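You operate a simulated robot arm through the tools that you are given. There is no shell and no other tool. Be economical: measure what you need, move in short steps, check, and stop when the job is done.

Carry out the task below with a simulated two-armed robot. There is one attempt and no reset: what you move stays moved.

Task
Set the chilli mill to the big dot and ready the tray.
Fine: hold the mill while you turn its knob; mill and blue napkin go on the tray; cover the salt tub where it stands. Set down upright: what you pick out, blue napkin.

The check looks at the end state, three seconds after you hand in, the way a careful person would. Anything else that was tipped, shoved, dropped, spilled or broken makes it a failure. Lids that push on must go on centred and level and be pressed home; caps that screw on are set level and turned clockwise until they are tight. Flat cloth is picked up by pressing the open fingertips on it (5 to 10 N) and closing them slowly along it; thin cloth reads only 2 to 8 mm in the jaws.

Robot
Two 7-joint arms with two-finger parallel grippers on one trunk, on a base that drives. Base frame: it is fixed to the floor where the robot stands at the start and does not move with it; the origin is under the middle of the robot, x ahead of it, y to its left, z up. Lengths are in mm, angles in rad, forces in N, time in s.
The left shoulder is at the start at [60, 143, 926], the right one opposite. With the tool pointing down near the work surface each hand reaches from about 320 to 740 mm from the robot's upright axis, wherever it stands, measured 20 degrees to its own side. Places, roughly: chilli mill knob [700, -200, 900]; green napkin [1500, -250, 750]; inside of the brown tray [700, 100, 800]; pepper mill knob [500, -200, 900]. Payload 1.57 kg a hand.
The TCP of each hand is the grasp point between the finger pads, 30 mm short of the fingertips. In the tool frame z runs along the fingers and y along their closing line. Largest opening 110 mm; finger width 24, thickness 12; the body of the gripper, 48 by 112 mm, starts 78 mm behind the TCP.
Orientation is that of the tool frame in the base frame, as a unit quaternion [x, y, z, w]. With the fingers straight down and closing along the base's y, the tool's x points along the base's -x, its y along +y and its z along -z.

Tools
- The arms move only by the tool play_rows. It takes "left_increments", "right_increments" or both (then of equal length, played together; a hand with none holds still); each is a list of rows, each an object (a shift or turn left out is 0, a gripper value left out holds the last) with "travel": the shift along the tool's x, y, z in mm, a list of three; "dr": the turn, a rotation vector about the tool's x, y, z in rad, a list of three. In form: [{"travel": [x, y, z], "dr": [rx, ry, rz]}, ...]. A call has 1 to 8 rows; each row shifts and turns the commanded pose from where the row before left it, along the tool's axes as they then stand. "left_jaw" and "right_jaw" are, for a hand that has rows, the finger opening in mm, from 0 to 110, set as the call begins (left out, the last holds). A row lasts 0.2 s, in which the tool goes at most 50 mm and 0.15 rad; a call with a longer step from one row to the next is refused whole, and so is a gripper value outside its range. Where a pose cannot be reached the arm comes as near as it can. A force on the tool above 40 N (or 10 N above the force at the start of the call, whichever is more), or a blocked arm, ends the call early, and 0.2 s more pass. Each finger travels about 45 mm/s and halts on what it meets, pressing with about 31 N; the grip force reading is that of the motor and also rises with nothing between the fingers. The clock runs only during rows and for 0.2 s after the last one: add rows that do not move to give the fingers time. It gives the time, the measured TCP pose, the force on the tool (base axes), the opening and the grip force at its end, in the units of the frame above (readings bear some noise), with the torque about the TCP (base axes, N m) and any sound that the robot's microphone picked up.
- Cameras (640 x 400 px; columns grow to the right, rows downward): "scene" is now at [47, -26.2, 1540.6]; the picture's right is [-0.31, -0.95, 0.00], its down [-0.67, 0.22, -0.71] and it looks along [0.67, -0.22, -0.71] (base axes); focal length 281 px, centre (320, 200). "left" rides on the left gripper at [70, -16, -141] in its tool frame; the picture's right is [0.23, 0.97, 0.00], its down [-0.86, 0.20, -0.48] and it looks along [-0.47, 0.11, 0.88] (tool axes); focal length 222 px, centre (320, 200). "right" rides on the right gripper at [70, 16, -141] in its tool frame; the picture's right is [-0.23, 0.97, 0.00], its down [-0.86, -0.20, -0.48] and it looks along [-0.47, -0.11, 0.88] (tool axes); focal length 222 px, centre (320, 200). There is no depth. A picture from a camera that has moved, and an enlarged one, comes with that camera's place and axes in the base frame and with its lens.
- grab_frame(camera): a new picture of that camera. The clock stands still meanwhile.
- move_column(by): slides the trunk up (or, below 0, down) by that many mm; the arms and the scene camera ride with it, the base frame stays. It gives what a move gives, with no picture.
- steer(legs): drives the robot by 1 to 6 legs, each [ahead, left, turn to the left] in mm, mm and rad, along the robot's own axes; the way and the turn of a leg run together, so that a leg with both is an arc; at most 1500 mm and 3.142 rad a leg. The arms and the cameras ride along, it lands a little off, and it stops where it bumps. It gives what a move gives.
- aim_head(pan, tilt): turns the head with the scene camera to pan (to the left, within 1.501 rad either way) and tilt (down, from -0.506 to 1.204), counted from straight ahead of the robot. It gives what a move gives.
- inspect(camera, box): a new picture of the part [left, top, right, bottom] of that camera's present view, enlarged. The clock stands still meanwhile.
- job_done(): hands the job in; it is judged then, once.

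Work in short steps. Places have to be worked out from the pictures, the camera data and where the tool is seen: move nearer, look again, correct. Check each grasp and each placing, and mend what went wrong. You have 120 turns and 100 pictures in all, those below and enlarged ones among them. Open the grippers and draw the arms clear of the work before you hand the job in, unless the task says otherwise; then end with one line.

The tools are called after "Call:" as name(argument=value, ...) on one line, values as JSON. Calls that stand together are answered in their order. play_rows: Moves the arms, as the interface text tells. Its arguments: {"type":"object","properties":{"left_increments":{"type":"array","items":{"type":"object","properties":{"travel":{"type":"array","items":{"type":"number"}},"dr":{"type":"array","items":{"type":"number"}}}}},"left_jaw":{"type":"number"},"right_increments":{"type":"array","items":{"type":"object","properties":{"travel":{"type":"array","items":{"type":"number"}},"dr":{"type":"array","items":{"type":"number"}}}}},"right_jaw":{"type":"number"}},"required":[]} The other tools are called the same way: move_column (by) slides the trunk up or down; steer (legs) drives the base; aim_head (pan, tilt) turns the head that bears the scene camera; grab_frame (camera) takes a picture; inspect (camera, box) takes an enlarged picture of a part of a camera's view; job_done () hands the job in.

At the start:

```text
time: 0.0
left_tcp_pos: [629.2, 108.7, 999.6]
left_orientation: [0.0, 1.0, 0.0, 0.0]
left_wrist_force: [-0.1, -0.5, -0.7]
left_wrist_torque: [-0.01, 0.0, 0.04]
left_finger_gap: 109.8
left_grip_force: 0.0
right_tcp_pos: [488.0, -335.4, 1000.3]
right_orientation: [0.0, 1.0, -0.001, 0.0]
right_wrist_force: [0.5, -0.1, 0.2]
right_wrist_torque: [-0.04, 0.04, -0.02]
right_finger_gap: 109.8
right_grip_force: 0.2
trunk travel left (down, up): [-525.0, 65.0]
robot x, y, heading: [-4.1, -2.4, -0.003]
head pan, tilt: [-0.319, 0.787]
```

scene: 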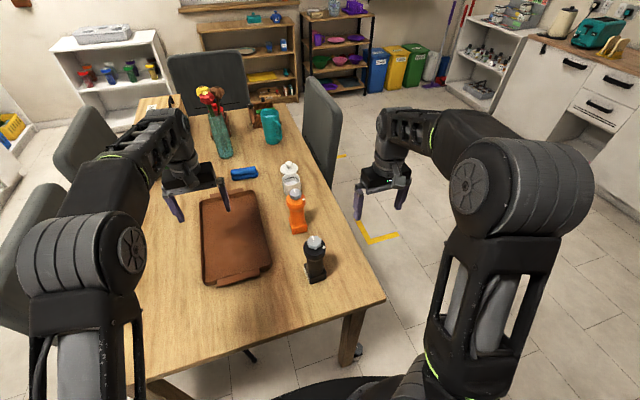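
right: 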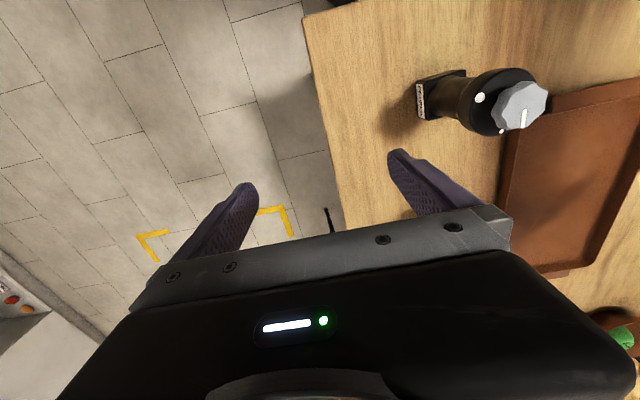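
left: 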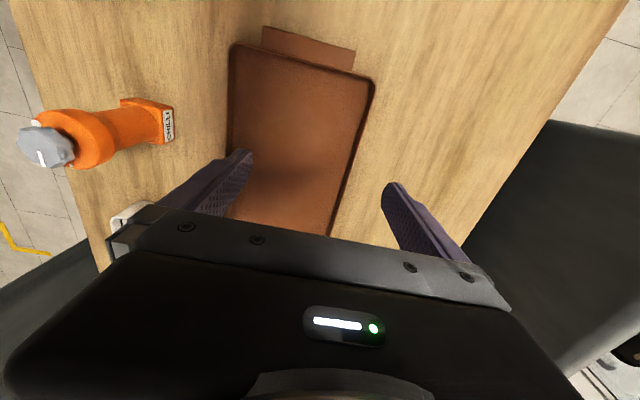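

I start by enlarging the parts of the scene with the mills, tub and napkin.

Call:
inspect(camera="scene", box=[190, 80, 350, 180])

Call:
inspect(camera="scene", box=[240, 150, 360, 290])

```text
4.00 times, centred on (270, 130) of scene
camera zoom: at [47.0, -26.2, 1540.6], right [-0.31, -0.95, 0.0], down [-0.67, 0.22, -0.71], along [0.67, -0.22, -0.71], focal length 1124 px, centre (520, 480)
```

zoom: 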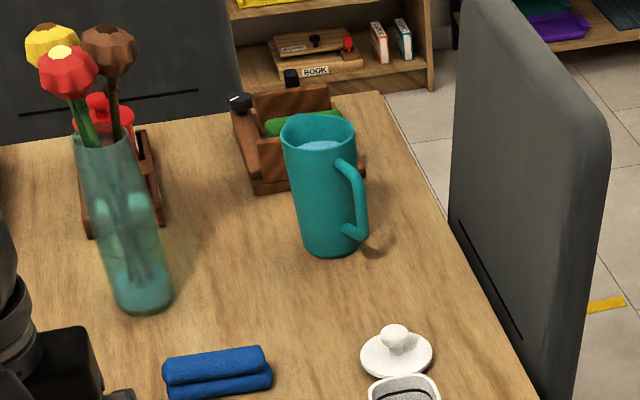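

```text
2.86 times, centred on (300, 220) of scene
camera zoom: at [47.0, -26.2, 1540.6], right [-0.31, -0.95, 0.0], down [-0.67, 0.22, -0.71], along [0.67, -0.22, -0.71], focal length 803 px, centre (377, 143)
```

zoom: 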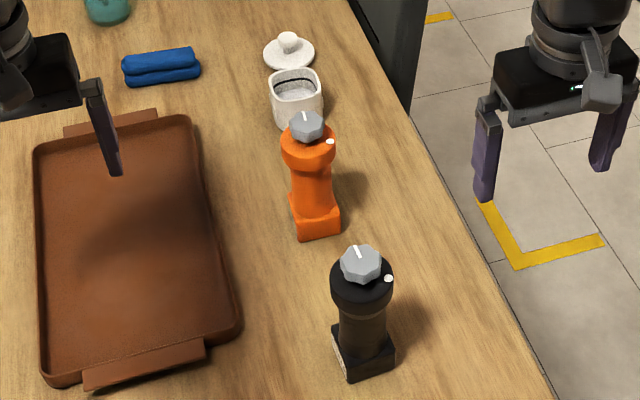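

I need to know how near the robot can get to the table and where the chair stands, so I look down and then to the right.

Call:
aim_head(pan=0.0, tilt=1.2)

Call:
grab_frame(camera="scene")

Call:
aim_head(pan=-0.6, tilt=0.6)

Call:
grab_frame(camera="scene")

```text
time: 0.9
left_tcp_pos: [628.9, 109.2, 1000.1]
left_orientation: [0.0, 1.0, 0.0, 0.001]
left_wrist_force: [-0.6, 0.8, -0.9]
left_wrist_torque: [-0.02, 0.03, -0.03]
left_finger_gap: 110.1
left_grip_force: 0.0
right_tcp_pos: [487.7, -336.0, 999.7]
right_orientation: [0.0, 1.0, -0.001, 0.0]
right_wrist_force: [0.1, -0.4, -0.4]
right_wrist_torque: [0.0, 0.0, 0.0]
right_finger_gap: 110.2
right_grip_force: 0.1
trunk travel left (down, up): [-525.0, 65.0]
robot x, y, heading: [-2.9, -1.3, -0.001]
head pan, tilt: [0.0, 1.201]
```

```text
94 pictures are left
camera scene: at [25.9, -0.7, 1511.9], right [0.0, -1.0, 0.0], down [-0.93, 0.0, -0.36], along [0.36, 0.0, -0.93], focal length 281 px, centre (320, 200)
```

scene: 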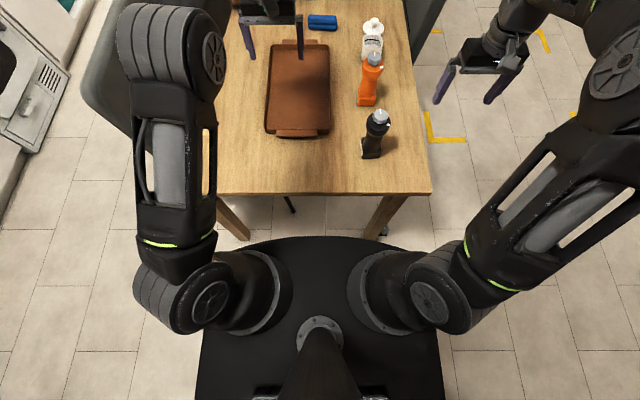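

```text
time: 1.9
left_tcp_pos: [629.7, 108.5, 999.7]
left_orientation: [0.001, 1.0, -0.001, 0.001]
left_wrist_force: [-0.5, 0.3, 0.7]
left_wrist_torque: [-0.01, 0.03, 0.03]
left_finger_gap: 109.9
left_grip_force: 0.1
right_tcp_pos: [489.9, -335.9, 999.9]
right_orientation: [0.0, 1.0, 0.0, 0.0]
right_wrist_force: [0.9, -0.6, -0.7]
right_wrist_torque: [0.01, 0.02, 0.0]
right_finger_gap: 109.9
right_grip_force: 0.0
trunk travel left (down, up): [-525.0, 65.0]
robot x, y, heading: [0.3, 1.1, 0.0]
head pan, tilt: [-0.6, 0.6]
```

```text
93 pictures are left
camera scene: at [42.9, -50.5, 1556.4], right [-0.56, -0.83, 0.0], down [-0.47, 0.32, -0.82], along [0.68, -0.47, -0.57], focal length 281 px, centre (320, 200)
```

scene: 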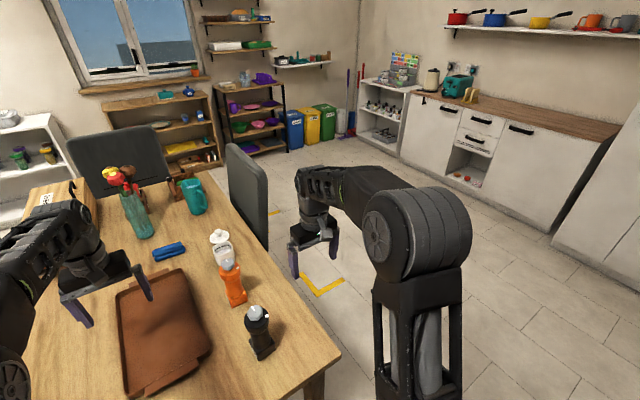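

To find how wide and high the base is, I raise the trunk 60 mm and look down again.

Call:
move_column(by=60)

Call:
aim_head(pan=0.0, tilt=1.2)

Call:
grab_frame(camera="scene")

```text
time: 2.9
left_tcp_pos: [628.4, 109.1, 1059.9]
left_orientation: [0.001, 1.0, 0.0, 0.001]
left_wrist_force: [-0.5, 0.9, 0.1]
left_wrist_torque: [0.04, 0.0, -0.02]
left_finger_gap: 110.1
left_grip_force: 0.0
right_tcp_pos: [489.5, -336.7, 1059.3]
right_orientation: [0.0, 1.0, 0.0, 0.0]
right_wrist_force: [0.3, -0.2, 0.0]
right_wrist_torque: [0.01, 0.0, -0.01]
right_finger_gap: 109.8
right_grip_force: 0.1
trunk travel left (down, up): [-585.0, 5.0]
robot x, y, heading: [-1.7, -0.6, -0.003]
head pan, tilt: [-0.6, 0.6]
```

```text
time: 3.9
left_tcp_pos: [629.4, 109.1, 1059.9]
left_orientation: [0.0, 1.0, 0.0, 0.0]
left_wrist_force: [1.1, 0.3, 0.5]
left_wrist_torque: [0.0, 0.01, 0.01]
left_finger_gap: 109.8
left_grip_force: 0.0
right_tcp_pos: [489.3, -336.7, 1059.8]
right_orientation: [-0.001, 1.0, 0.0, 0.0]
right_wrist_force: [-0.1, 0.0, 0.5]
right_wrist_torque: [0.01, -0.01, -0.01]
right_finger_gap: 109.8
right_grip_force: 0.1
trunk travel left (down, up): [-585.0, 5.0]
robot x, y, heading: [0.2, -0.4, 0.002]
head pan, tilt: [0.0, 1.201]
```

```text
92 pictures are left
camera scene: at [25.9, -0.7, 1571.9], right [0.0, -1.0, 0.0], down [-0.93, 0.0, -0.36], along [0.36, 0.0, -0.93], focal length 281 px, centre (320, 200)
```

scene: 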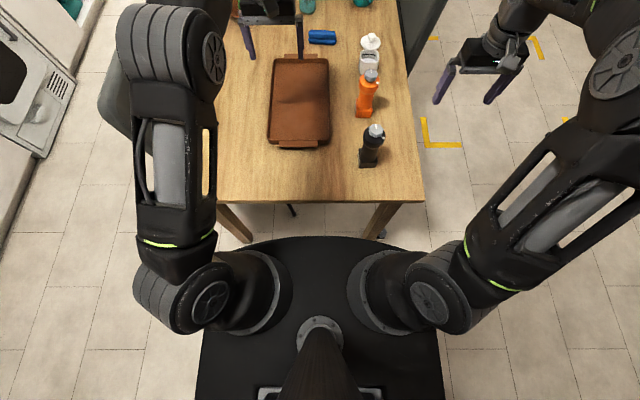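

The wide black plate is the torso and rides with the trunk, so driving ahead won't reach the lid and napkin at x≈1010. I go round to the table's right side, facing it (hands stay at z≈1060, above everything).

Call:
steer(legs=[[0, -820, 0], [0, 0, 1.571], [0, -700, 0]])

Call:
aim_head(pan=-0.35, tilt=0.8)

Call:
grab_frame(camera="scene")

```text
time: 15.5
left_tcp_pos: [591.4, -182.2, 1059.3]
left_orientation: [0.709, -0.706, 0.0, 0.0]
left_wrist_force: [0.0, 0.3, -0.1]
left_wrist_torque: [0.01, 0.0, -0.02]
left_finger_gap: 110.1
left_grip_force: 0.0
right_tcp_pos: [1035.8, -322.0, 1059.9]
right_orientation: [0.709, -0.705, -0.001, 0.001]
right_wrist_force: [0.0, -0.1, -1.2]
right_wrist_torque: [0.02, 0.04, 0.0]
right_finger_gap: 109.9
right_grip_force: 0.0
trunk travel left (down, up): [-585.0, 5.0]
robot x, y, heading: [704.3, -809.5, 1.575]
head pan, tilt: [0.0, 1.201]
```

```text
time: 16.4
left_tcp_pos: [590.3, -182.5, 1058.6]
left_orientation: [0.71, -0.705, 0.001, 0.0]
left_wrist_force: [0.0, -0.6, 0.5]
left_wrist_torque: [0.01, -0.01, 0.02]
left_finger_gap: 109.9
left_grip_force: 0.1
right_tcp_pos: [1036.9, -321.4, 1060.3]
right_orientation: [0.709, -0.705, 0.0, 0.0]
right_wrist_force: [0.1, -0.5, -0.2]
right_wrist_torque: [0.0, 0.01, -0.03]
right_finger_gap: 110.0
right_grip_force: 0.1
trunk travel left (down, up): [-585.0, 5.0]
robot x, y, heading: [702.5, -815.4, 1.572]
head pan, tilt: [-0.351, 0.799]
```

```text
91 pictures are left
camera scene: at [730.0, -765.9, 1599.5], right [0.94, -0.34, 0.0], down [-0.24, -0.68, -0.7], along [0.24, 0.66, -0.72], focal length 281 px, centre (320, 200)
```

scene: 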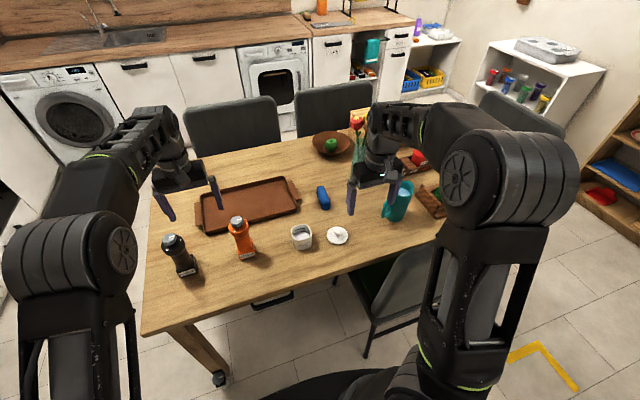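

The chair's back begins at about x=1050, y=-440, clear of the torso. I drive 140 mm nearer to the table and look again.

Call:
steer(legs=[[145, 0, 0]])

Call:
grab_frame(camera="scene")

Call:
grab_frame(camera="right")

Call:
grab_frame(camera="left")

```text
time: 17.8
left_tcp_pos: [587.7, -37.1, 1059.2]
left_orientation: [0.71, -0.704, 0.001, 0.001]
left_wrist_force: [-0.2, 0.0, 0.3]
left_wrist_torque: [-0.05, 0.02, 0.03]
left_finger_gap: 110.0
left_grip_force: 0.0
right_tcp_pos: [1035.9, -175.3, 1059.5]
right_orientation: [0.71, -0.704, 0.0, 0.001]
right_wrist_force: [0.2, -0.2, -0.5]
right_wrist_torque: [-0.02, 0.0, -0.02]
right_finger_gap: 109.9
right_grip_force: 0.1
trunk travel left (down, up): [-585.0, 5.0]
robot x, y, heading: [703.0, -668.3, 1.577]
head pan, tilt: [-0.351, 0.799]
```

```text
90 pictures are left
camera scene: at [729.0, -619.5, 1599.5], right [0.94, -0.34, 0.0], down [-0.24, -0.68, -0.7], along [0.24, 0.66, -0.72], focal length 281 px, centre (320, 200)
```

scene: 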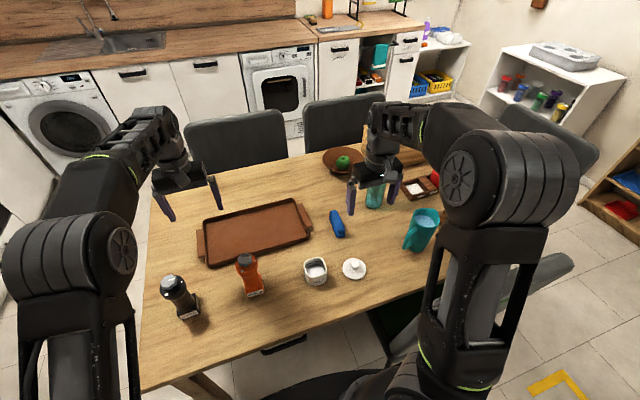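

```text
89 pictures are left
camera right: at [1017.8, -244.4, 1201.4], right [-0.98, 0.22, 0.0], down [0.19, 0.86, 0.48], along [0.11, 0.47, -0.88], focal length 222 px, centre (320, 200)
```

right: 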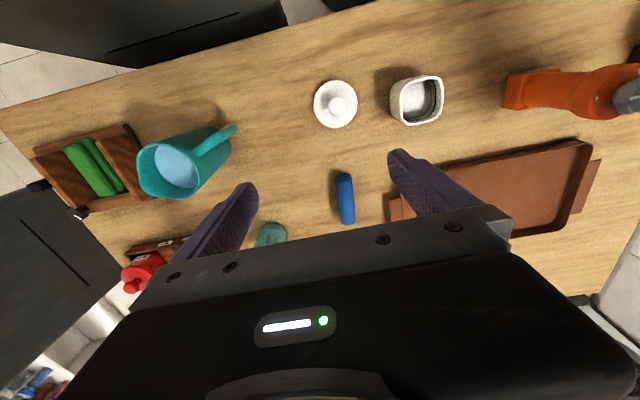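

```text
88 pictures are left
camera left: at [607.2, -106.4, 1201.1], right [-0.97, -0.23, 0.0], down [-0.21, 0.85, 0.48], along [-0.11, 0.46, -0.88], focal length 222 px, centre (320, 200)
```

left: 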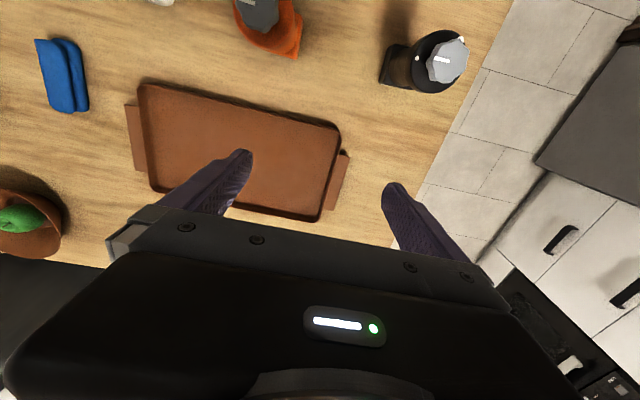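

Good views. I look closer at the lid and tub, and at the mill's knob markings.

Call:
inspect(camera="right", box=[300, 60, 460, 160])

Call:
inspect(camera="scene", box=[220, 230, 380, 330])

Call:
inspect(camera="right", box=[320, 150, 400, 230])

```text
4.00 times, centred on (380, 110) of right
camera zoom: at [1017.8, -244.4, 1201.4], right [-0.98, 0.22, 0.0], down [0.19, 0.86, 0.48], along [0.11, 0.47, -0.88], focal length 888 px, centre (80, 560)
```

zoom: 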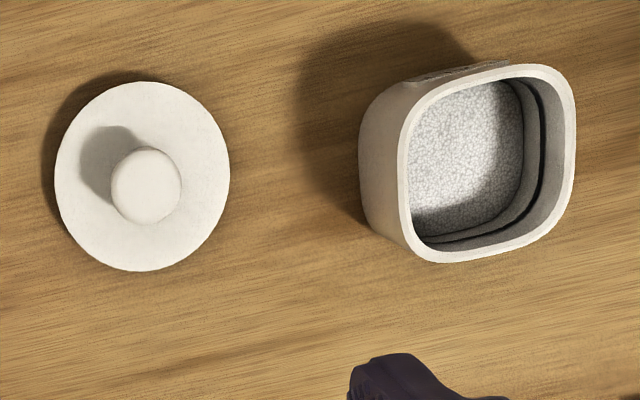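

```text
4.00 times, centred on (300, 280) of scene
camera zoom: at [729.0, -619.5, 1599.5], right [0.94, -0.34, 0.0], down [-0.24, -0.68, -0.7], along [0.24, 0.66, -0.72], focal length 1124 px, centre (400, -120)
```

zoom: 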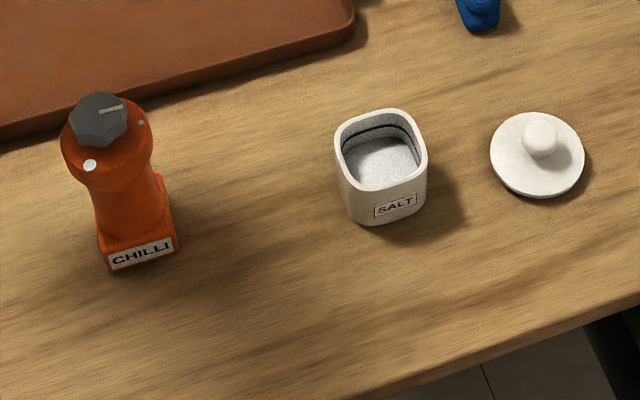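

```text
5.00 times, centred on (360, 190) of right
camera zoom: at [1017.8, -244.4, 1201.4], right [-0.98, 0.22, 0.0], down [0.19, 0.86, 0.48], along [0.11, 0.47, -0.88], focal length 1111 px, centre (120, 250)
```

zoom: 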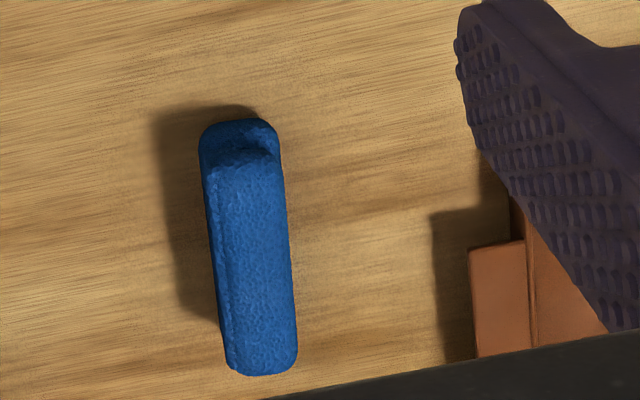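

The lid's centre works out to about (1000, -197) and the tub's rim centre to (866, -177). I bring the right hand above the lid, jaws 70 mm, to check from lower.

Call:
play_rows(right_increments=[{"travel": [6, 9, 40]}, {"travel": [6, 9, 40]}, {"travel": [6, 9, 40]}, {"travel": [5, 9, 30]}, {}], right_jaw=70)

Call:
grab_frame(camera="right")

```text
time: 18.9
left_tcp_pos: [588.3, -39.2, 1059.2]
left_orientation: [0.71, -0.704, 0.0, -0.001]
left_wrist_force: [-0.1, 0.0, 0.1]
left_wrist_torque: [-0.01, 0.02, -0.03]
left_finger_gap: 110.2
left_grip_force: 0.1
right_tcp_pos: [999.6, -200.2, 908.8]
right_orientation: [0.71, -0.705, 0.0, 0.0]
right_wrist_force: [0.0, 0.6, 0.9]
right_wrist_torque: [-0.01, -0.03, 0.0]
right_finger_gap: 69.9
right_grip_force: 0.1
trunk travel left (down, up): [-585.0, 5.0]
robot x, y, heading: [701.8, -667.7, 1.58]
head pan, tilt: [-0.351, 0.799]
```

```text
84 pictures are left
camera right: at [981.6, -269.6, 1051.4], right [-0.98, 0.22, 0.0], down [0.19, 0.86, 0.48], along [0.11, 0.47, -0.88], focal length 222 px, centre (320, 200)
```

right: 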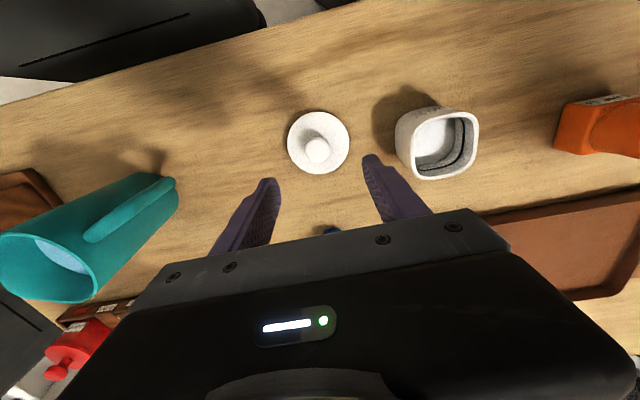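

Both views agree on the lid at about (1000, -197.5), knob middle near z=790. I go down over the knob to z≈798 and check.

Call:
play_rows(right_increments=[{"travel": [-1, 0, 40]}, {"travel": [-1, 0, 40]}, {"travel": [-1, 0, 25]}, {"travel": [0, 0, 6]}, {}], right_jaw=60)

Call:
grab_frame(camera="right")

```text
time: 20.1
left_tcp_pos: [586.9, -40.4, 1062.1]
left_orientation: [0.71, -0.705, 0.0, -0.001]
left_wrist_force: [-0.1, 0.5, 0.4]
left_wrist_torque: [0.03, -0.02, 0.01]
left_finger_gap: 109.7
left_grip_force: 0.1
right_tcp_pos: [996.7, -195.9, 805.0]
right_orientation: [0.709, -0.705, -0.002, -0.004]
right_wrist_force: [-1.1, -8.7, 33.4]
right_wrist_torque: [-0.48, 0.03, -0.05]
right_finger_gap: 60.0
right_grip_force: 0.1
trunk travel left (down, up): [-585.0, 5.0]
robot x, y, heading: [703.3, -667.0, 1.579]
head pan, tilt: [-0.351, 0.799]
stopped in row 5 (right hand): the force on the tool passed its limit at 47 N (the readings are from after the stop); the commanded pose is now the measured one
```

```text
83 pictures are left
camera right: at [980.4, -267.1, 945.8], right [-0.98, 0.22, 0.0], down [0.19, 0.85, 0.49], along [0.11, 0.47, -0.87], focal length 222 px, centre (320, 200)
```

right: 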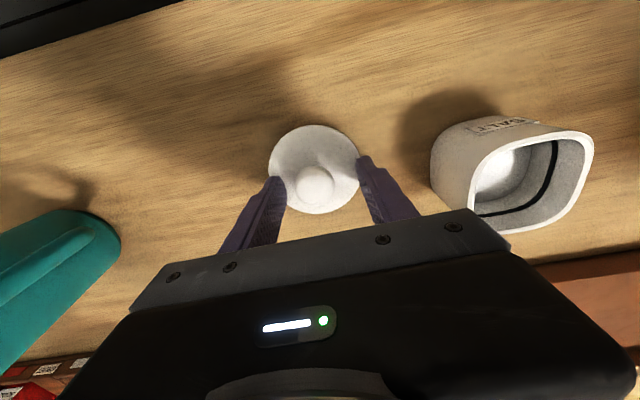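

The fingertips touch the lid's disc (so its top is at z≈774). I ease up 5 mm and close on the knob.

Call:
play_rows(right_increments=[{"travel": [0, -2, -5]}, {}, {}])

Call:
play_rows(right_increments=[{}, {}, {}, {}], right_jaw=10)

Call:
grab_frame(camera="right")

```text
time: 20.9
left_tcp_pos: [587.7, -38.3, 1060.0]
left_orientation: [0.709, -0.705, 0.0, 0.001]
left_wrist_force: [0.3, 0.3, 0.0]
left_wrist_torque: [0.01, 0.01, 0.02]
left_finger_gap: 109.9
left_grip_force: 0.1
right_tcp_pos: [1001.1, -194.1, 805.1]
right_orientation: [0.709, -0.705, -0.003, -0.003]
right_wrist_force: [-0.3, -0.5, 0.4]
right_wrist_torque: [-0.03, -0.01, -0.04]
right_finger_gap: 59.6
right_grip_force: 0.1
trunk travel left (down, up): [-585.0, 5.0]
robot x, y, heading: [701.1, -670.9, 1.58]
head pan, tilt: [-0.351, 0.799]
```

```text
time: 21.9
left_tcp_pos: [588.4, -38.5, 1060.8]
left_orientation: [0.71, -0.704, 0.0, 0.0]
left_wrist_force: [-0.7, 1.0, 0.3]
left_wrist_torque: [0.03, -0.06, 0.0]
left_finger_gap: 110.0
left_grip_force: 0.1
right_tcp_pos: [1000.3, -194.6, 806.2]
right_orientation: [0.709, -0.705, -0.003, -0.002]
right_wrist_force: [0.9, -0.2, 0.4]
right_wrist_torque: [-0.02, -0.03, -0.01]
right_finger_gap: 28.3
right_grip_force: 30.4
trunk travel left (down, up): [-585.0, 5.0]
robot x, y, heading: [702.5, -663.8, 1.575]
head pan, tilt: [-0.351, 0.799]
```

```text
82 pictures are left
camera right: at [983.3, -264.9, 947.6], right [-0.98, 0.22, 0.0], down [0.19, 0.85, 0.48], along [0.11, 0.47, -0.88], focal length 222 px, centre (320, 200)
```

right: 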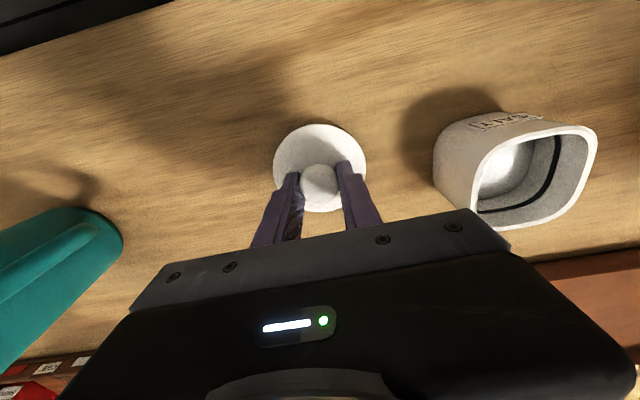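

Knob gripped (28 mm). I lift 90 mm and look at it, also to refine the tub's place.

Call:
play_rows(right_increments=[{"travel": [0, 0, -15]}, {"travel": [0, 0, -35]}, {"travel": [0, 0, -40]}, {"travel": [0, 20, 0]}, {}])

Call:
grab_frame(camera="right")

Call:
inspect(camera="scene", box=[220, 200, 380, 300])

```text
time: 23.1
left_tcp_pos: [589.2, -38.9, 1059.2]
left_orientation: [0.71, -0.705, -0.001, 0.0]
left_wrist_force: [0.0, 0.8, -0.5]
left_wrist_torque: [0.02, 0.0, -0.01]
left_finger_gap: 109.7
left_grip_force: 0.0
right_tcp_pos: [979.8, -194.8, 897.6]
right_orientation: [0.709, -0.705, -0.003, -0.003]
right_wrist_force: [-0.4, -0.4, -0.4]
right_wrist_torque: [0.04, -0.01, 0.01]
right_finger_gap: 28.7
right_grip_force: 31.0
trunk travel left (down, up): [-585.0, 5.0]
robot x, y, heading: [699.9, -666.3, 1.577]
head pan, tilt: [-0.351, 0.799]
```

```text
81 pictures are left
camera right: at [963.2, -266.0, 1038.7], right [-0.98, 0.22, 0.0], down [0.19, 0.85, 0.48], along [0.11, 0.47, -0.88], focal length 222 px, centre (320, 200)
```

right: 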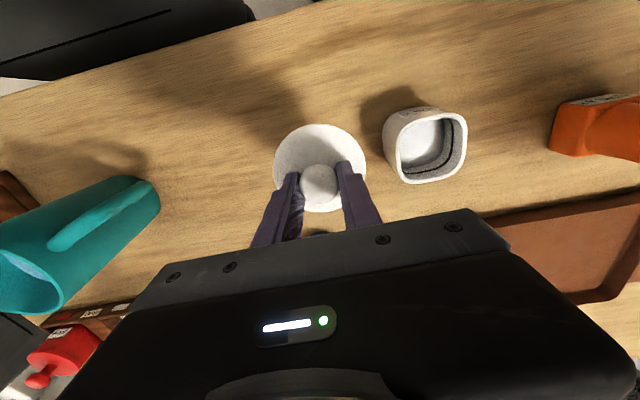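

```text
4.00 times, centred on (300, 250) of scene
camera zoom: at [729.4, -621.9, 1599.6], right [0.94, -0.34, 0.0], down [-0.24, -0.67, -0.7], along [0.24, 0.66, -0.72], focal length 1124 px, centre (400, 0)
```

zoom: 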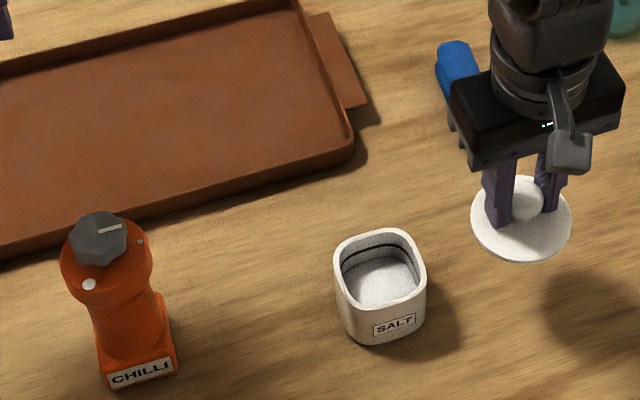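

The lid is held level. I enlarge the tub in the hand camera to fix its rim centre.

Call:
inspect(camera="right", box=[360, 90, 488, 202])

Call:
inspect(camera="right", box=[256, 110, 384, 222])

```text
3.57 times, centred on (424, 146) of right
camera zoom: at [963.2, -266.0, 1038.7], right [-0.98, 0.22, 0.0], down [0.19, 0.85, 0.48], along [0.11, 0.47, -0.88], focal length 793 px, centre (-51, 393)
```

zoom: 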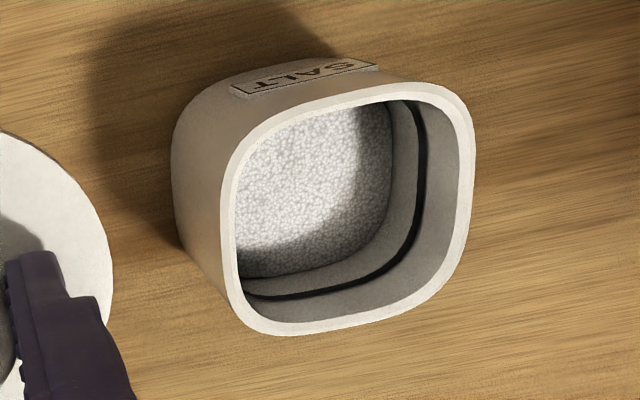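

```text
3.57 times, centred on (320, 166) of right
camera zoom: at [963.2, -266.0, 1038.7], right [-0.98, 0.22, 0.0], down [0.19, 0.85, 0.48], along [0.11, 0.47, -0.88], focal length 793 px, centre (320, 321)
```

zoom: 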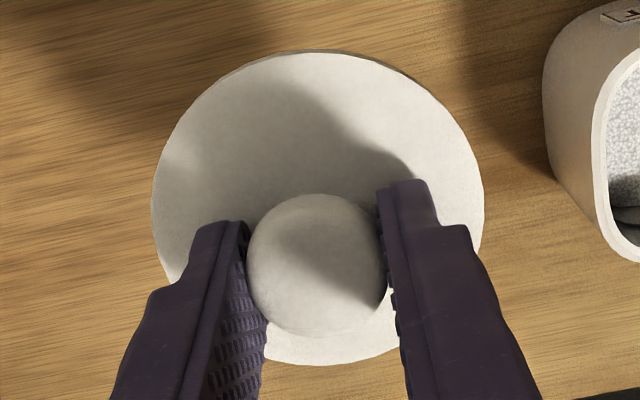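

Rim centre computes to about (864, -176), rim z≈808, 70 mm wide; the lid sits 3 mm to the -y of the TCP. I carry the lid over the tub and check.

Call:
play_rows(right_increments=[{"travel": [-6, 30, 0]}, {"travel": [-6, 35, 0]}, {"travel": [-6, 35, 0]}, {"travel": [-4, 15, 0]}, {}, {}])

Call:
grab_frame(camera="right")

Call:
inspect(camera="scene", box=[270, 220, 370, 310])

```text
time: 24.5
left_tcp_pos: [588.6, -38.3, 1060.4]
left_orientation: [0.709, -0.705, 0.0, 0.0]
left_wrist_force: [-0.8, -0.3, 0.9]
left_wrist_torque: [-0.01, -0.05, 0.02]
left_finger_gap: 109.7
left_grip_force: 0.1
right_tcp_pos: [865.1, -172.0, 896.9]
right_orientation: [0.709, -0.705, -0.003, -0.003]
right_wrist_force: [-0.4, -0.8, -0.1]
right_wrist_torque: [0.02, 0.0, 0.0]
right_finger_gap: 28.4
right_grip_force: 31.2
trunk travel left (down, up): [-585.0, 5.0]
robot x, y, heading: [704.1, -670.1, 1.577]
head pan, tilt: [-0.351, 0.799]
```

```text
77 pictures are left
camera right: at [848.9, -243.9, 1037.8], right [-0.98, 0.22, 0.0], down [0.19, 0.85, 0.48], along [0.11, 0.47, -0.88], focal length 222 px, centre (320, 200)
```

right: 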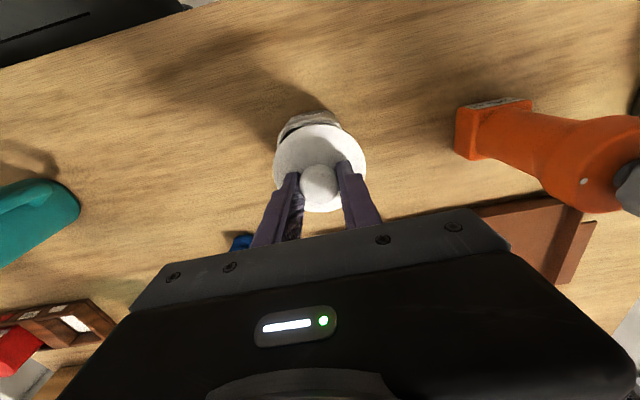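

```text
4.44 times, centred on (320, 265) of scene
camera zoom: at [729.0, -621.6, 1599.6], right [0.94, -0.34, 0.0], down [-0.24, -0.68, -0.7], along [0.24, 0.66, -0.72], focal length 1248 px, centre (320, -89)
```

zoom: 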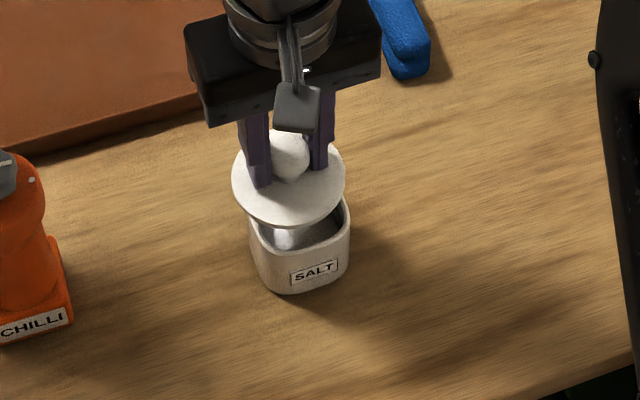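

Roughly over. I lower 28 mm and check again in both views.

Call:
play_rows(right_increments=[{"travel": [0, 0, 15]}, {"travel": [0, 0, 13]}, {}])

Call:
inspect(camera="right", box=[256, 90, 384, 202])

Call:
inspect(camera="scene", box=[280, 230, 350, 300])

```text
time: 25.3
left_tcp_pos: [588.8, -38.7, 1060.0]
left_orientation: [0.71, -0.704, 0.0, 0.0]
left_wrist_force: [-0.2, -0.2, -0.4]
left_wrist_torque: [-0.01, 0.04, 0.0]
left_finger_gap: 110.0
left_grip_force: 0.1
right_tcp_pos: [864.8, -174.2, 866.6]
right_orientation: [0.709, -0.705, -0.002, -0.002]
right_wrist_force: [0.4, -0.5, -0.8]
right_wrist_torque: [0.05, 0.01, -0.01]
right_finger_gap: 28.5
right_grip_force: 30.6
trunk travel left (down, up): [-585.0, 5.0]
robot x, y, heading: [704.7, -671.0, 1.581]
head pan, tilt: [-0.351, 0.799]
```

```text
3.57 times, centred on (320, 146) of right
camera zoom: at [848.7, -243.9, 1009.5], right [-0.98, 0.22, 0.0], down [0.19, 0.85, 0.48], along [0.11, 0.47, -0.87], focal length 793 px, centre (320, 393)
```

zoom: 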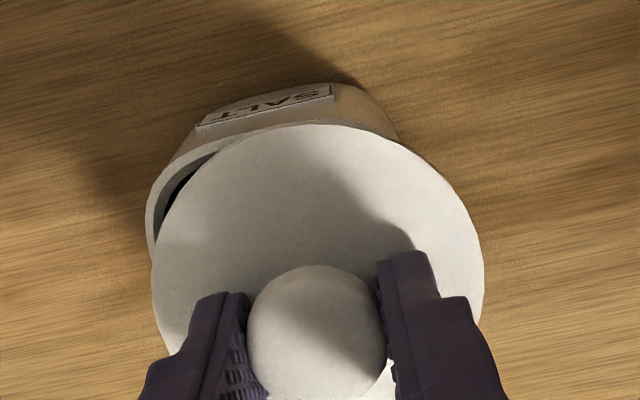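

```text
5.71 times, centred on (315, 265) of scene
camera zoom: at [729.0, -621.7, 1599.6], right [0.94, -0.34, 0.0], down [-0.24, -0.67, -0.7], along [0.24, 0.66, -0.72], focal length 1605 px, centre (349, -171)
```

zoom: 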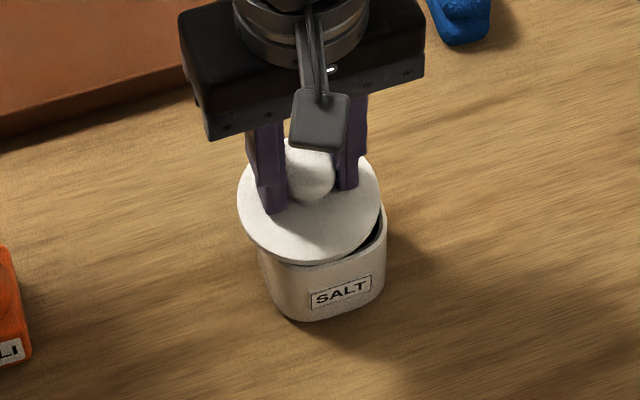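

The rim peeks out on the +x side in both views, so the tub is a few mm further +x. I shift +3.5 mm in x and -1.5 in y, lower 8 mm and look.

Call:
play_rows(right_increments=[{"travel": [1.5, -3.5, 0]}, {"travel": [0, 0, 8]}, {}, {}])

Call:
inspect(camera="right", box=[256, 90, 384, 202])

Call:
inspect(camera="scene", box=[280, 230, 350, 300])

```text
time: 26.3
left_tcp_pos: [589.8, -39.6, 1061.3]
left_orientation: [0.709, -0.705, 0.0, -0.001]
left_wrist_force: [0.1, 0.3, -0.3]
left_wrist_torque: [-0.01, 0.02, 0.01]
left_finger_gap: 109.9
left_grip_force: 0.0
right_tcp_pos: [870.8, -175.0, 859.6]
right_orientation: [0.709, -0.705, -0.002, -0.003]
right_wrist_force: [4.3, -5.7, 10.2]
right_wrist_torque: [-0.33, -0.12, 0.06]
right_finger_gap: 28.5
right_grip_force: 31.6
trunk travel left (down, up): [-585.0, 5.0]
robot x, y, heading: [700.6, -664.9, 1.579]
head pan, tilt: [-0.351, 0.799]
heard: snap
```

```text
3.57 times, centred on (320, 146) of right
camera zoom: at [852.8, -246.4, 1002.0], right [-0.98, 0.22, 0.0], down [0.19, 0.85, 0.48], along [0.11, 0.47, -0.88], focal length 793 px, centre (320, 393)
```

zoom: 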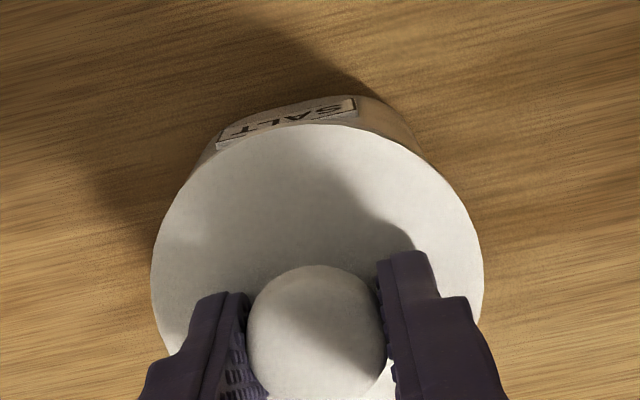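

```text
5.71 times, centred on (315, 265) of scene
camera zoom: at [729.3, -623.3, 1599.7], right [0.94, -0.34, 0.0], down [-0.24, -0.67, -0.7], along [0.24, 0.66, -0.72], focal length 1605 px, centre (349, -171)
```

zoom: 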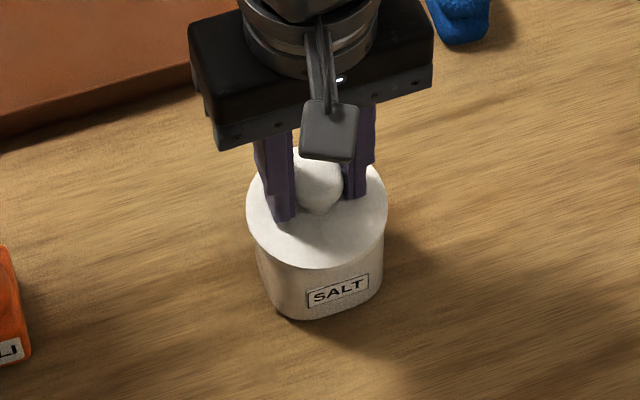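

A snap was heard and the lid looks centred. I press down a few mm to be sure it is home.

Call:
play_rows(right_increments=[{"travel": [0, 0, 3]}, {"travel": [0, 0, 2]}, {}, {}])

Call:
inspect(camera="scene", box=[280, 230, 350, 300])

```text
time: 26.9
left_tcp_pos: [589.5, -41.4, 1060.3]
left_orientation: [0.709, -0.705, 0.0, -0.001]
left_wrist_force: [0.1, 0.2, -0.4]
left_wrist_torque: [-0.02, 0.0, 0.02]
left_finger_gap: 109.9
left_grip_force: 0.2
right_tcp_pos: [870.3, -175.0, 860.1]
right_orientation: [0.71, -0.705, -0.003, -0.004]
right_wrist_force: [4.0, -10.1, 24.8]
right_wrist_torque: [-0.35, 0.04, 0.07]
right_finger_gap: 28.9
right_grip_force: 31.4
trunk travel left (down, up): [-585.0, 5.0]
robot x, y, heading: [703.6, -668.2, 1.574]
head pan, tilt: [-0.351, 0.799]
stopped in row 2 (right hand): the force on the tool passed its limit at 42 N (the readings are from after the stop); the commanded pose is now the measured one
```

```text
5.71 times, centred on (315, 265) of scene
camera zoom: at [728.6, -624.8, 1599.9], right [0.94, -0.34, 0.0], down [-0.24, -0.67, -0.7], along [0.24, 0.66, -0.72], focal length 1605 px, centre (349, -171)
```

zoom: 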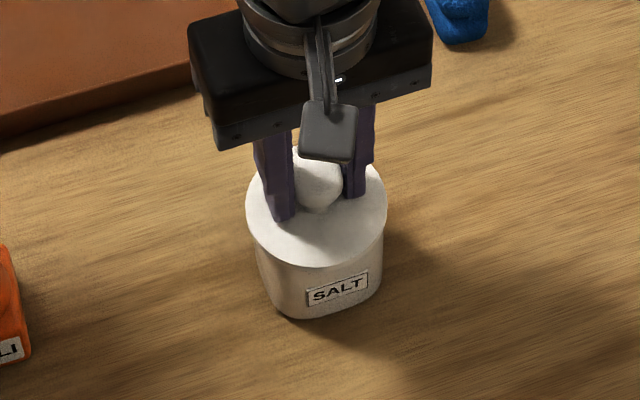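

It's firm at 42 N: seated. I release, rise, and look at it from above.

Call:
play_rows(right_increments=[{}, {}, {}, {"travel": [0, 0, -20]}, {"travel": [0, 0, -40]}, {"travel": [0, 0, -40]}, {}], right_jaw=60)

Call:
grab_frame(camera="right")

Call:
inspect(camera="scene", box=[280, 230, 350, 300])

```text
time: 28.4
left_tcp_pos: [589.1, -38.2, 1059.8]
left_orientation: [0.71, -0.705, -0.001, 0.0]
left_wrist_force: [0.2, 0.2, 0.0]
left_wrist_torque: [-0.02, -0.04, -0.02]
left_finger_gap: 109.9
left_grip_force: 0.0
right_tcp_pos: [869.1, -174.2, 956.4]
right_orientation: [0.709, -0.705, -0.003, -0.003]
right_wrist_force: [-0.1, -0.6, 0.3]
right_wrist_torque: [-0.01, -0.01, -0.02]
right_finger_gap: 60.1
right_grip_force: 0.0
trunk travel left (down, up): [-585.0, 5.0]
robot x, y, heading: [705.1, -666.1, 1.574]
head pan, tilt: [-0.351, 0.799]
```

```text
70 pictures are left
camera right: at [852.3, -245.2, 1098.3], right [-0.97, 0.22, 0.0], down [0.19, 0.85, 0.49], along [0.11, 0.47, -0.87], focal length 222 px, centre (320, 200)
```

right: 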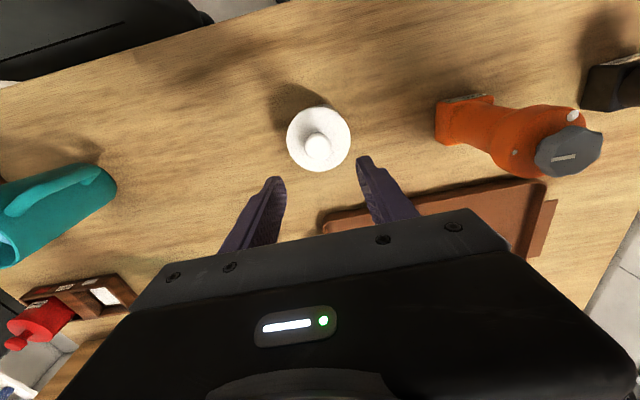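

```text
5.71 times, centred on (315, 265) of scene
camera zoom: at [729.1, -621.3, 1599.6], right [0.94, -0.34, 0.0], down [-0.24, -0.68, -0.7], along [0.24, 0.66, -0.72], focal length 1605 px, centre (349, -171)
```

zoom: 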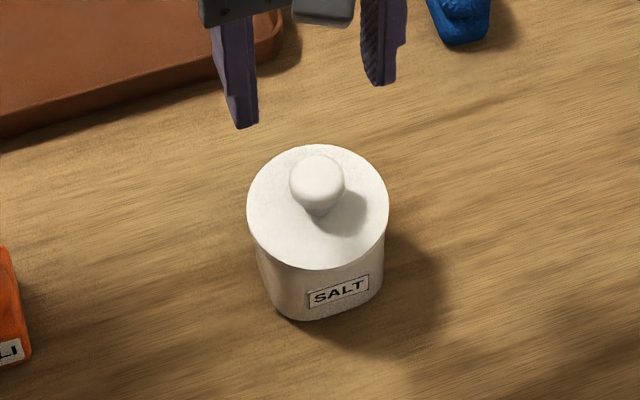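

The lid is on level and centred. Next the napkin: I move the right hand over (1018, -2) at z≈950 and look.

Call:
play_rows(right_increments=[{"travel": [-29, -25, 0]}, {"travel": [-29, -25, 0]}, {"travel": [-29, -25, 0]}, {"travel": [-29, -25, 0]}, {"travel": [-29, -25, 0]}, {"travel": [-27, -24, 10]}, {}], right_jaw=90)

Call:
grab_frame(camera="right")

```text
time: 30.1
left_tcp_pos: [588.6, -39.0, 1060.8]
left_orientation: [0.709, -0.705, 0.0, 0.001]
left_wrist_force: [0.5, 0.3, 0.3]
left_wrist_torque: [-0.02, -0.01, -0.01]
left_finger_gap: 109.8
left_grip_force: 0.0
right_tcp_pos: [1018.3, -0.5, 949.8]
right_orientation: [0.709, -0.705, -0.002, -0.003]
right_wrist_force: [0.2, -0.5, -0.2]
right_wrist_torque: [0.01, 0.0, 0.01]
right_finger_gap: 89.7
right_grip_force: 0.1
trunk travel left (down, up): [-585.0, 5.0]
robot x, y, heading: [703.4, -666.6, 1.576]
head pan, tilt: [-0.351, 0.799]
```

```text
68 pictures are left
camera right: at [1000.9, -72.4, 1091.6], right [-0.97, 0.22, 0.0], down [0.19, 0.85, 0.49], along [0.11, 0.47, -0.87], focal length 222 px, centre (320, 200)
```

right: 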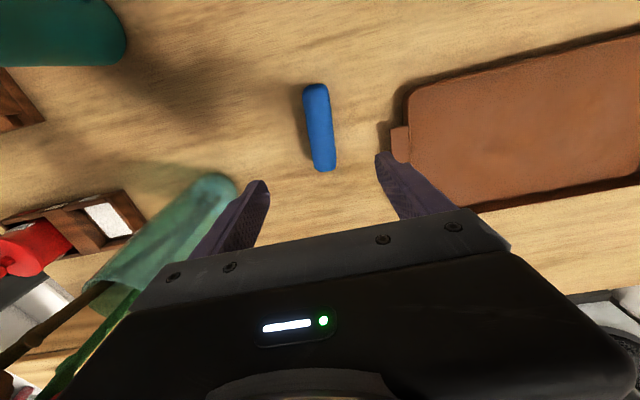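

The napkin lies at about (1014.5, -10), its long side turned 0.11 rad from y. I turn to match and go down to z≈800.

Call:
play_rows(right_increments=[{"travel": [4, 1.5, 0], "dr": [0, 0, 0.11]}, {"travel": [4, 1.5, 40]}, {"travel": [0, 0, 45]}, {"travel": [0, 0, 45]}, {"travel": [0, 0, 20]}, {}])

Call:
grab_frame(camera="right")

Call:
inspect(camera="scene", box=[280, 160, 400, 250])

```text
time: 31.4
left_tcp_pos: [589.0, -38.5, 1060.0]
left_orientation: [0.71, -0.705, 0.0, 0.0]
left_wrist_force: [0.8, -0.8, -0.2]
left_wrist_torque: [0.0, 0.0, -0.01]
left_finger_gap: 110.1
left_grip_force: 0.1
right_tcp_pos: [1013.4, -8.0, 798.4]
right_orientation: [-0.669, 0.744, 0.004, 0.004]
right_wrist_force: [-0.2, 0.5, -0.2]
right_wrist_torque: [0.0, 0.03, -0.01]
right_finger_gap: 90.0
right_grip_force: 0.0
trunk travel left (down, up): [-585.0, 5.0]
robot x, y, heading: [700.5, -668.4, 1.574]
head pan, tilt: [-0.351, 0.799]
```

```text
67 pictures are left
camera right: at [990.2, -77.0, 940.6], right [-0.94, 0.33, 0.0], down [0.29, 0.82, 0.49], along [0.16, 0.46, -0.87], focal length 222 px, centre (320, 200)
```

right: 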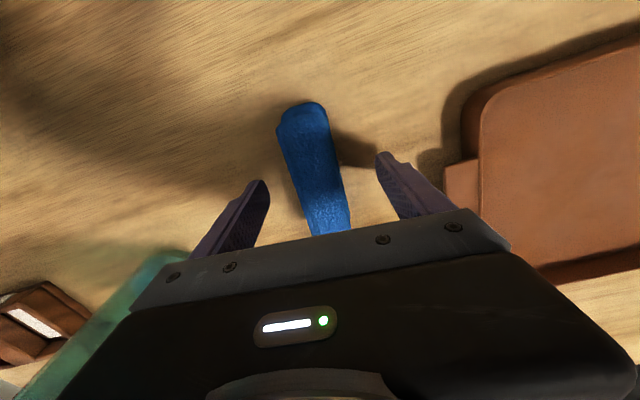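

```text
4.44 times, centred on (340, 205) of scene
camera zoom: at [729.1, -621.7, 1599.6], right [0.94, -0.34, 0.0], down [-0.24, -0.67, -0.7], along [0.24, 0.66, -0.72], focal length 1248 px, centre (231, 178)
```

zoom: 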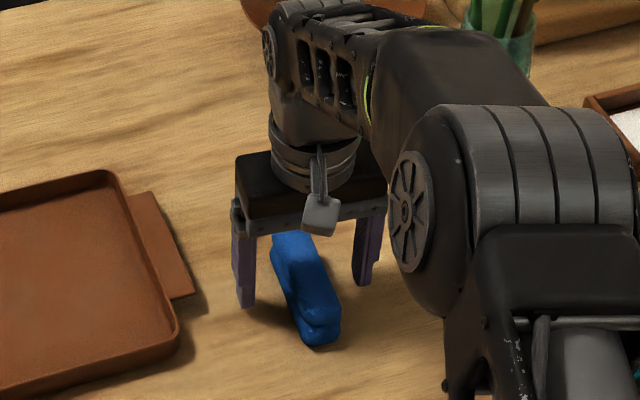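

The napkin is between the fingers. I lower 8 mm and close on it.

Call:
play_rows(right_increments=[{"travel": [0, 2, 4]}, {"travel": [0, 0, 4]}, {}])

Call:
play_rows(right_increments=[{}, {}, {}, {}, {}], right_jaw=15)

Call:
grab_frame(camera="right")

```text
time: 32.2
left_tcp_pos: [587.5, -38.2, 1061.4]
left_orientation: [0.71, -0.704, 0.0, 0.0]
left_wrist_force: [0.7, -0.2, 0.2]
left_wrist_torque: [0.0, -0.02, 0.02]
left_finger_gap: 109.8
left_grip_force: 0.0
right_tcp_pos: [1013.2, -8.7, 791.7]
right_orientation: [-0.669, 0.743, 0.003, 0.003]
right_wrist_force: [0.6, 0.0, 0.0]
right_wrist_torque: [-0.01, -0.01, -0.03]
right_finger_gap: 90.0
right_grip_force: 0.1
trunk travel left (down, up): [-585.0, 5.0]
robot x, y, heading: [706.3, -668.4, 1.577]
head pan, tilt: [-0.351, 0.799]
```

```text
time: 33.5
left_tcp_pos: [589.4, -38.0, 1060.2]
left_orientation: [0.71, -0.705, 0.0, 0.0]
left_wrist_force: [-0.9, 0.2, 0.8]
left_wrist_torque: [-0.03, 0.01, 0.03]
left_finger_gap: 110.0
left_grip_force: 0.0
right_tcp_pos: [1013.3, -8.2, 790.4]
right_orientation: [-0.669, 0.743, 0.003, 0.003]
right_wrist_force: [0.1, 0.5, 0.7]
right_wrist_torque: [-0.02, -0.02, -0.02]
right_finger_gap: 33.4
right_grip_force: 28.7
trunk travel left (down, up): [-585.0, 5.0]
robot x, y, heading: [702.1, -664.4, 1.579]
head pan, tilt: [-0.351, 0.799]
```

```text
65 pictures are left
camera right: at [988.3, -76.8, 932.7], right [-0.94, 0.33, 0.0], down [0.29, 0.82, 0.49], along [0.16, 0.46, -0.87], focal length 222 px, centre (320, 200)
```

right: 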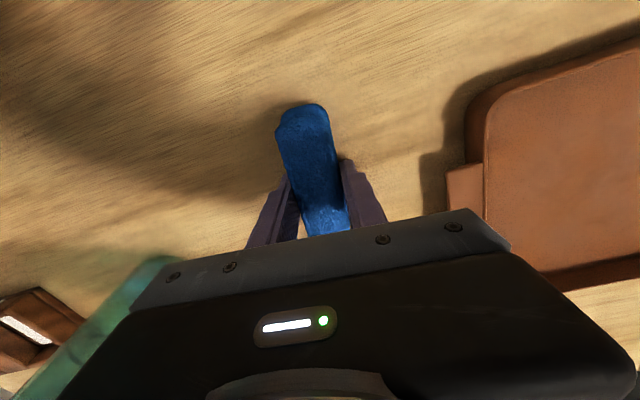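

Gripped at 33 mm. The tray spans about x 552–905, y −35–174. I lift the napkin 85 mm and carry it over to about (850, 50).

Call:
play_rows(right_increments=[{"travel": [0, 0, -15]}, {"travel": [0, 0, -35]}, {"travel": [0, 0, -35]}, {"travel": [-10, 42, 0]}, {"travel": [-10, 42, 0]}, {"travel": [-10, 42, 0]}, {"travel": [-10, 42, 0]}, {}])

Call:
grab_frame(camera="right")

Call:
grab_frame(camera="scene")

```text
time: 35.2
left_tcp_pos: [588.7, -38.1, 1059.8]
left_orientation: [0.709, -0.705, 0.0, 0.0]
left_wrist_force: [-0.5, 1.0, -0.9]
left_wrist_torque: [0.0, -0.01, 0.01]
left_finger_gap: 109.9
left_grip_force: 0.1
right_tcp_pos: [869.3, 41.5, 875.4]
right_orientation: [-0.669, 0.743, 0.003, 0.003]
right_wrist_force: [-0.9, 0.1, 0.2]
right_wrist_torque: [0.02, -0.01, -0.02]
right_finger_gap: 33.1
right_grip_force: 30.8
right hand out of reach, approached as far as the arm can: row 7
trunk travel left (down, up): [-585.0, 5.0]
robot x, y, heading: [702.8, -667.1, 1.577]
head pan, tilt: [-0.351, 0.799]
```

```text
64 pictures are left
camera right: at [844.2, -27.4, 1017.5], right [-0.94, 0.33, 0.0], down [0.29, 0.83, 0.49], along [0.16, 0.46, -0.87], focal length 222 px, centre (320, 200)
```

right: 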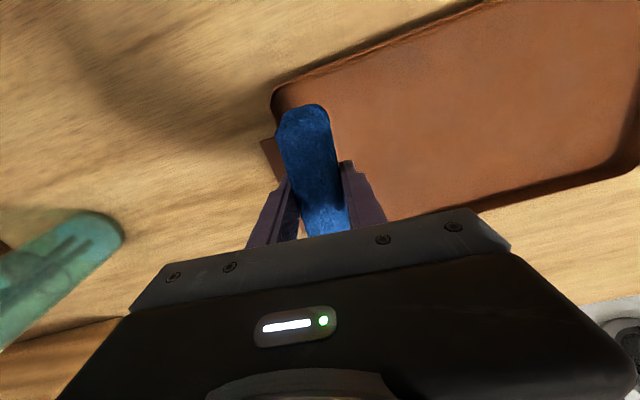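

```text
63 pictures are left
camera scene: at [728.7, -621.4, 1599.6], right [0.94, -0.34, 0.0], down [-0.24, -0.68, -0.7], along [0.24, 0.66, -0.72], focal length 281 px, centre (320, 200)
```

scene: 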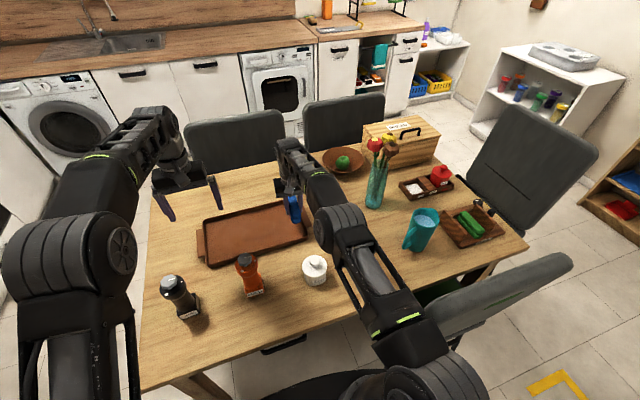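

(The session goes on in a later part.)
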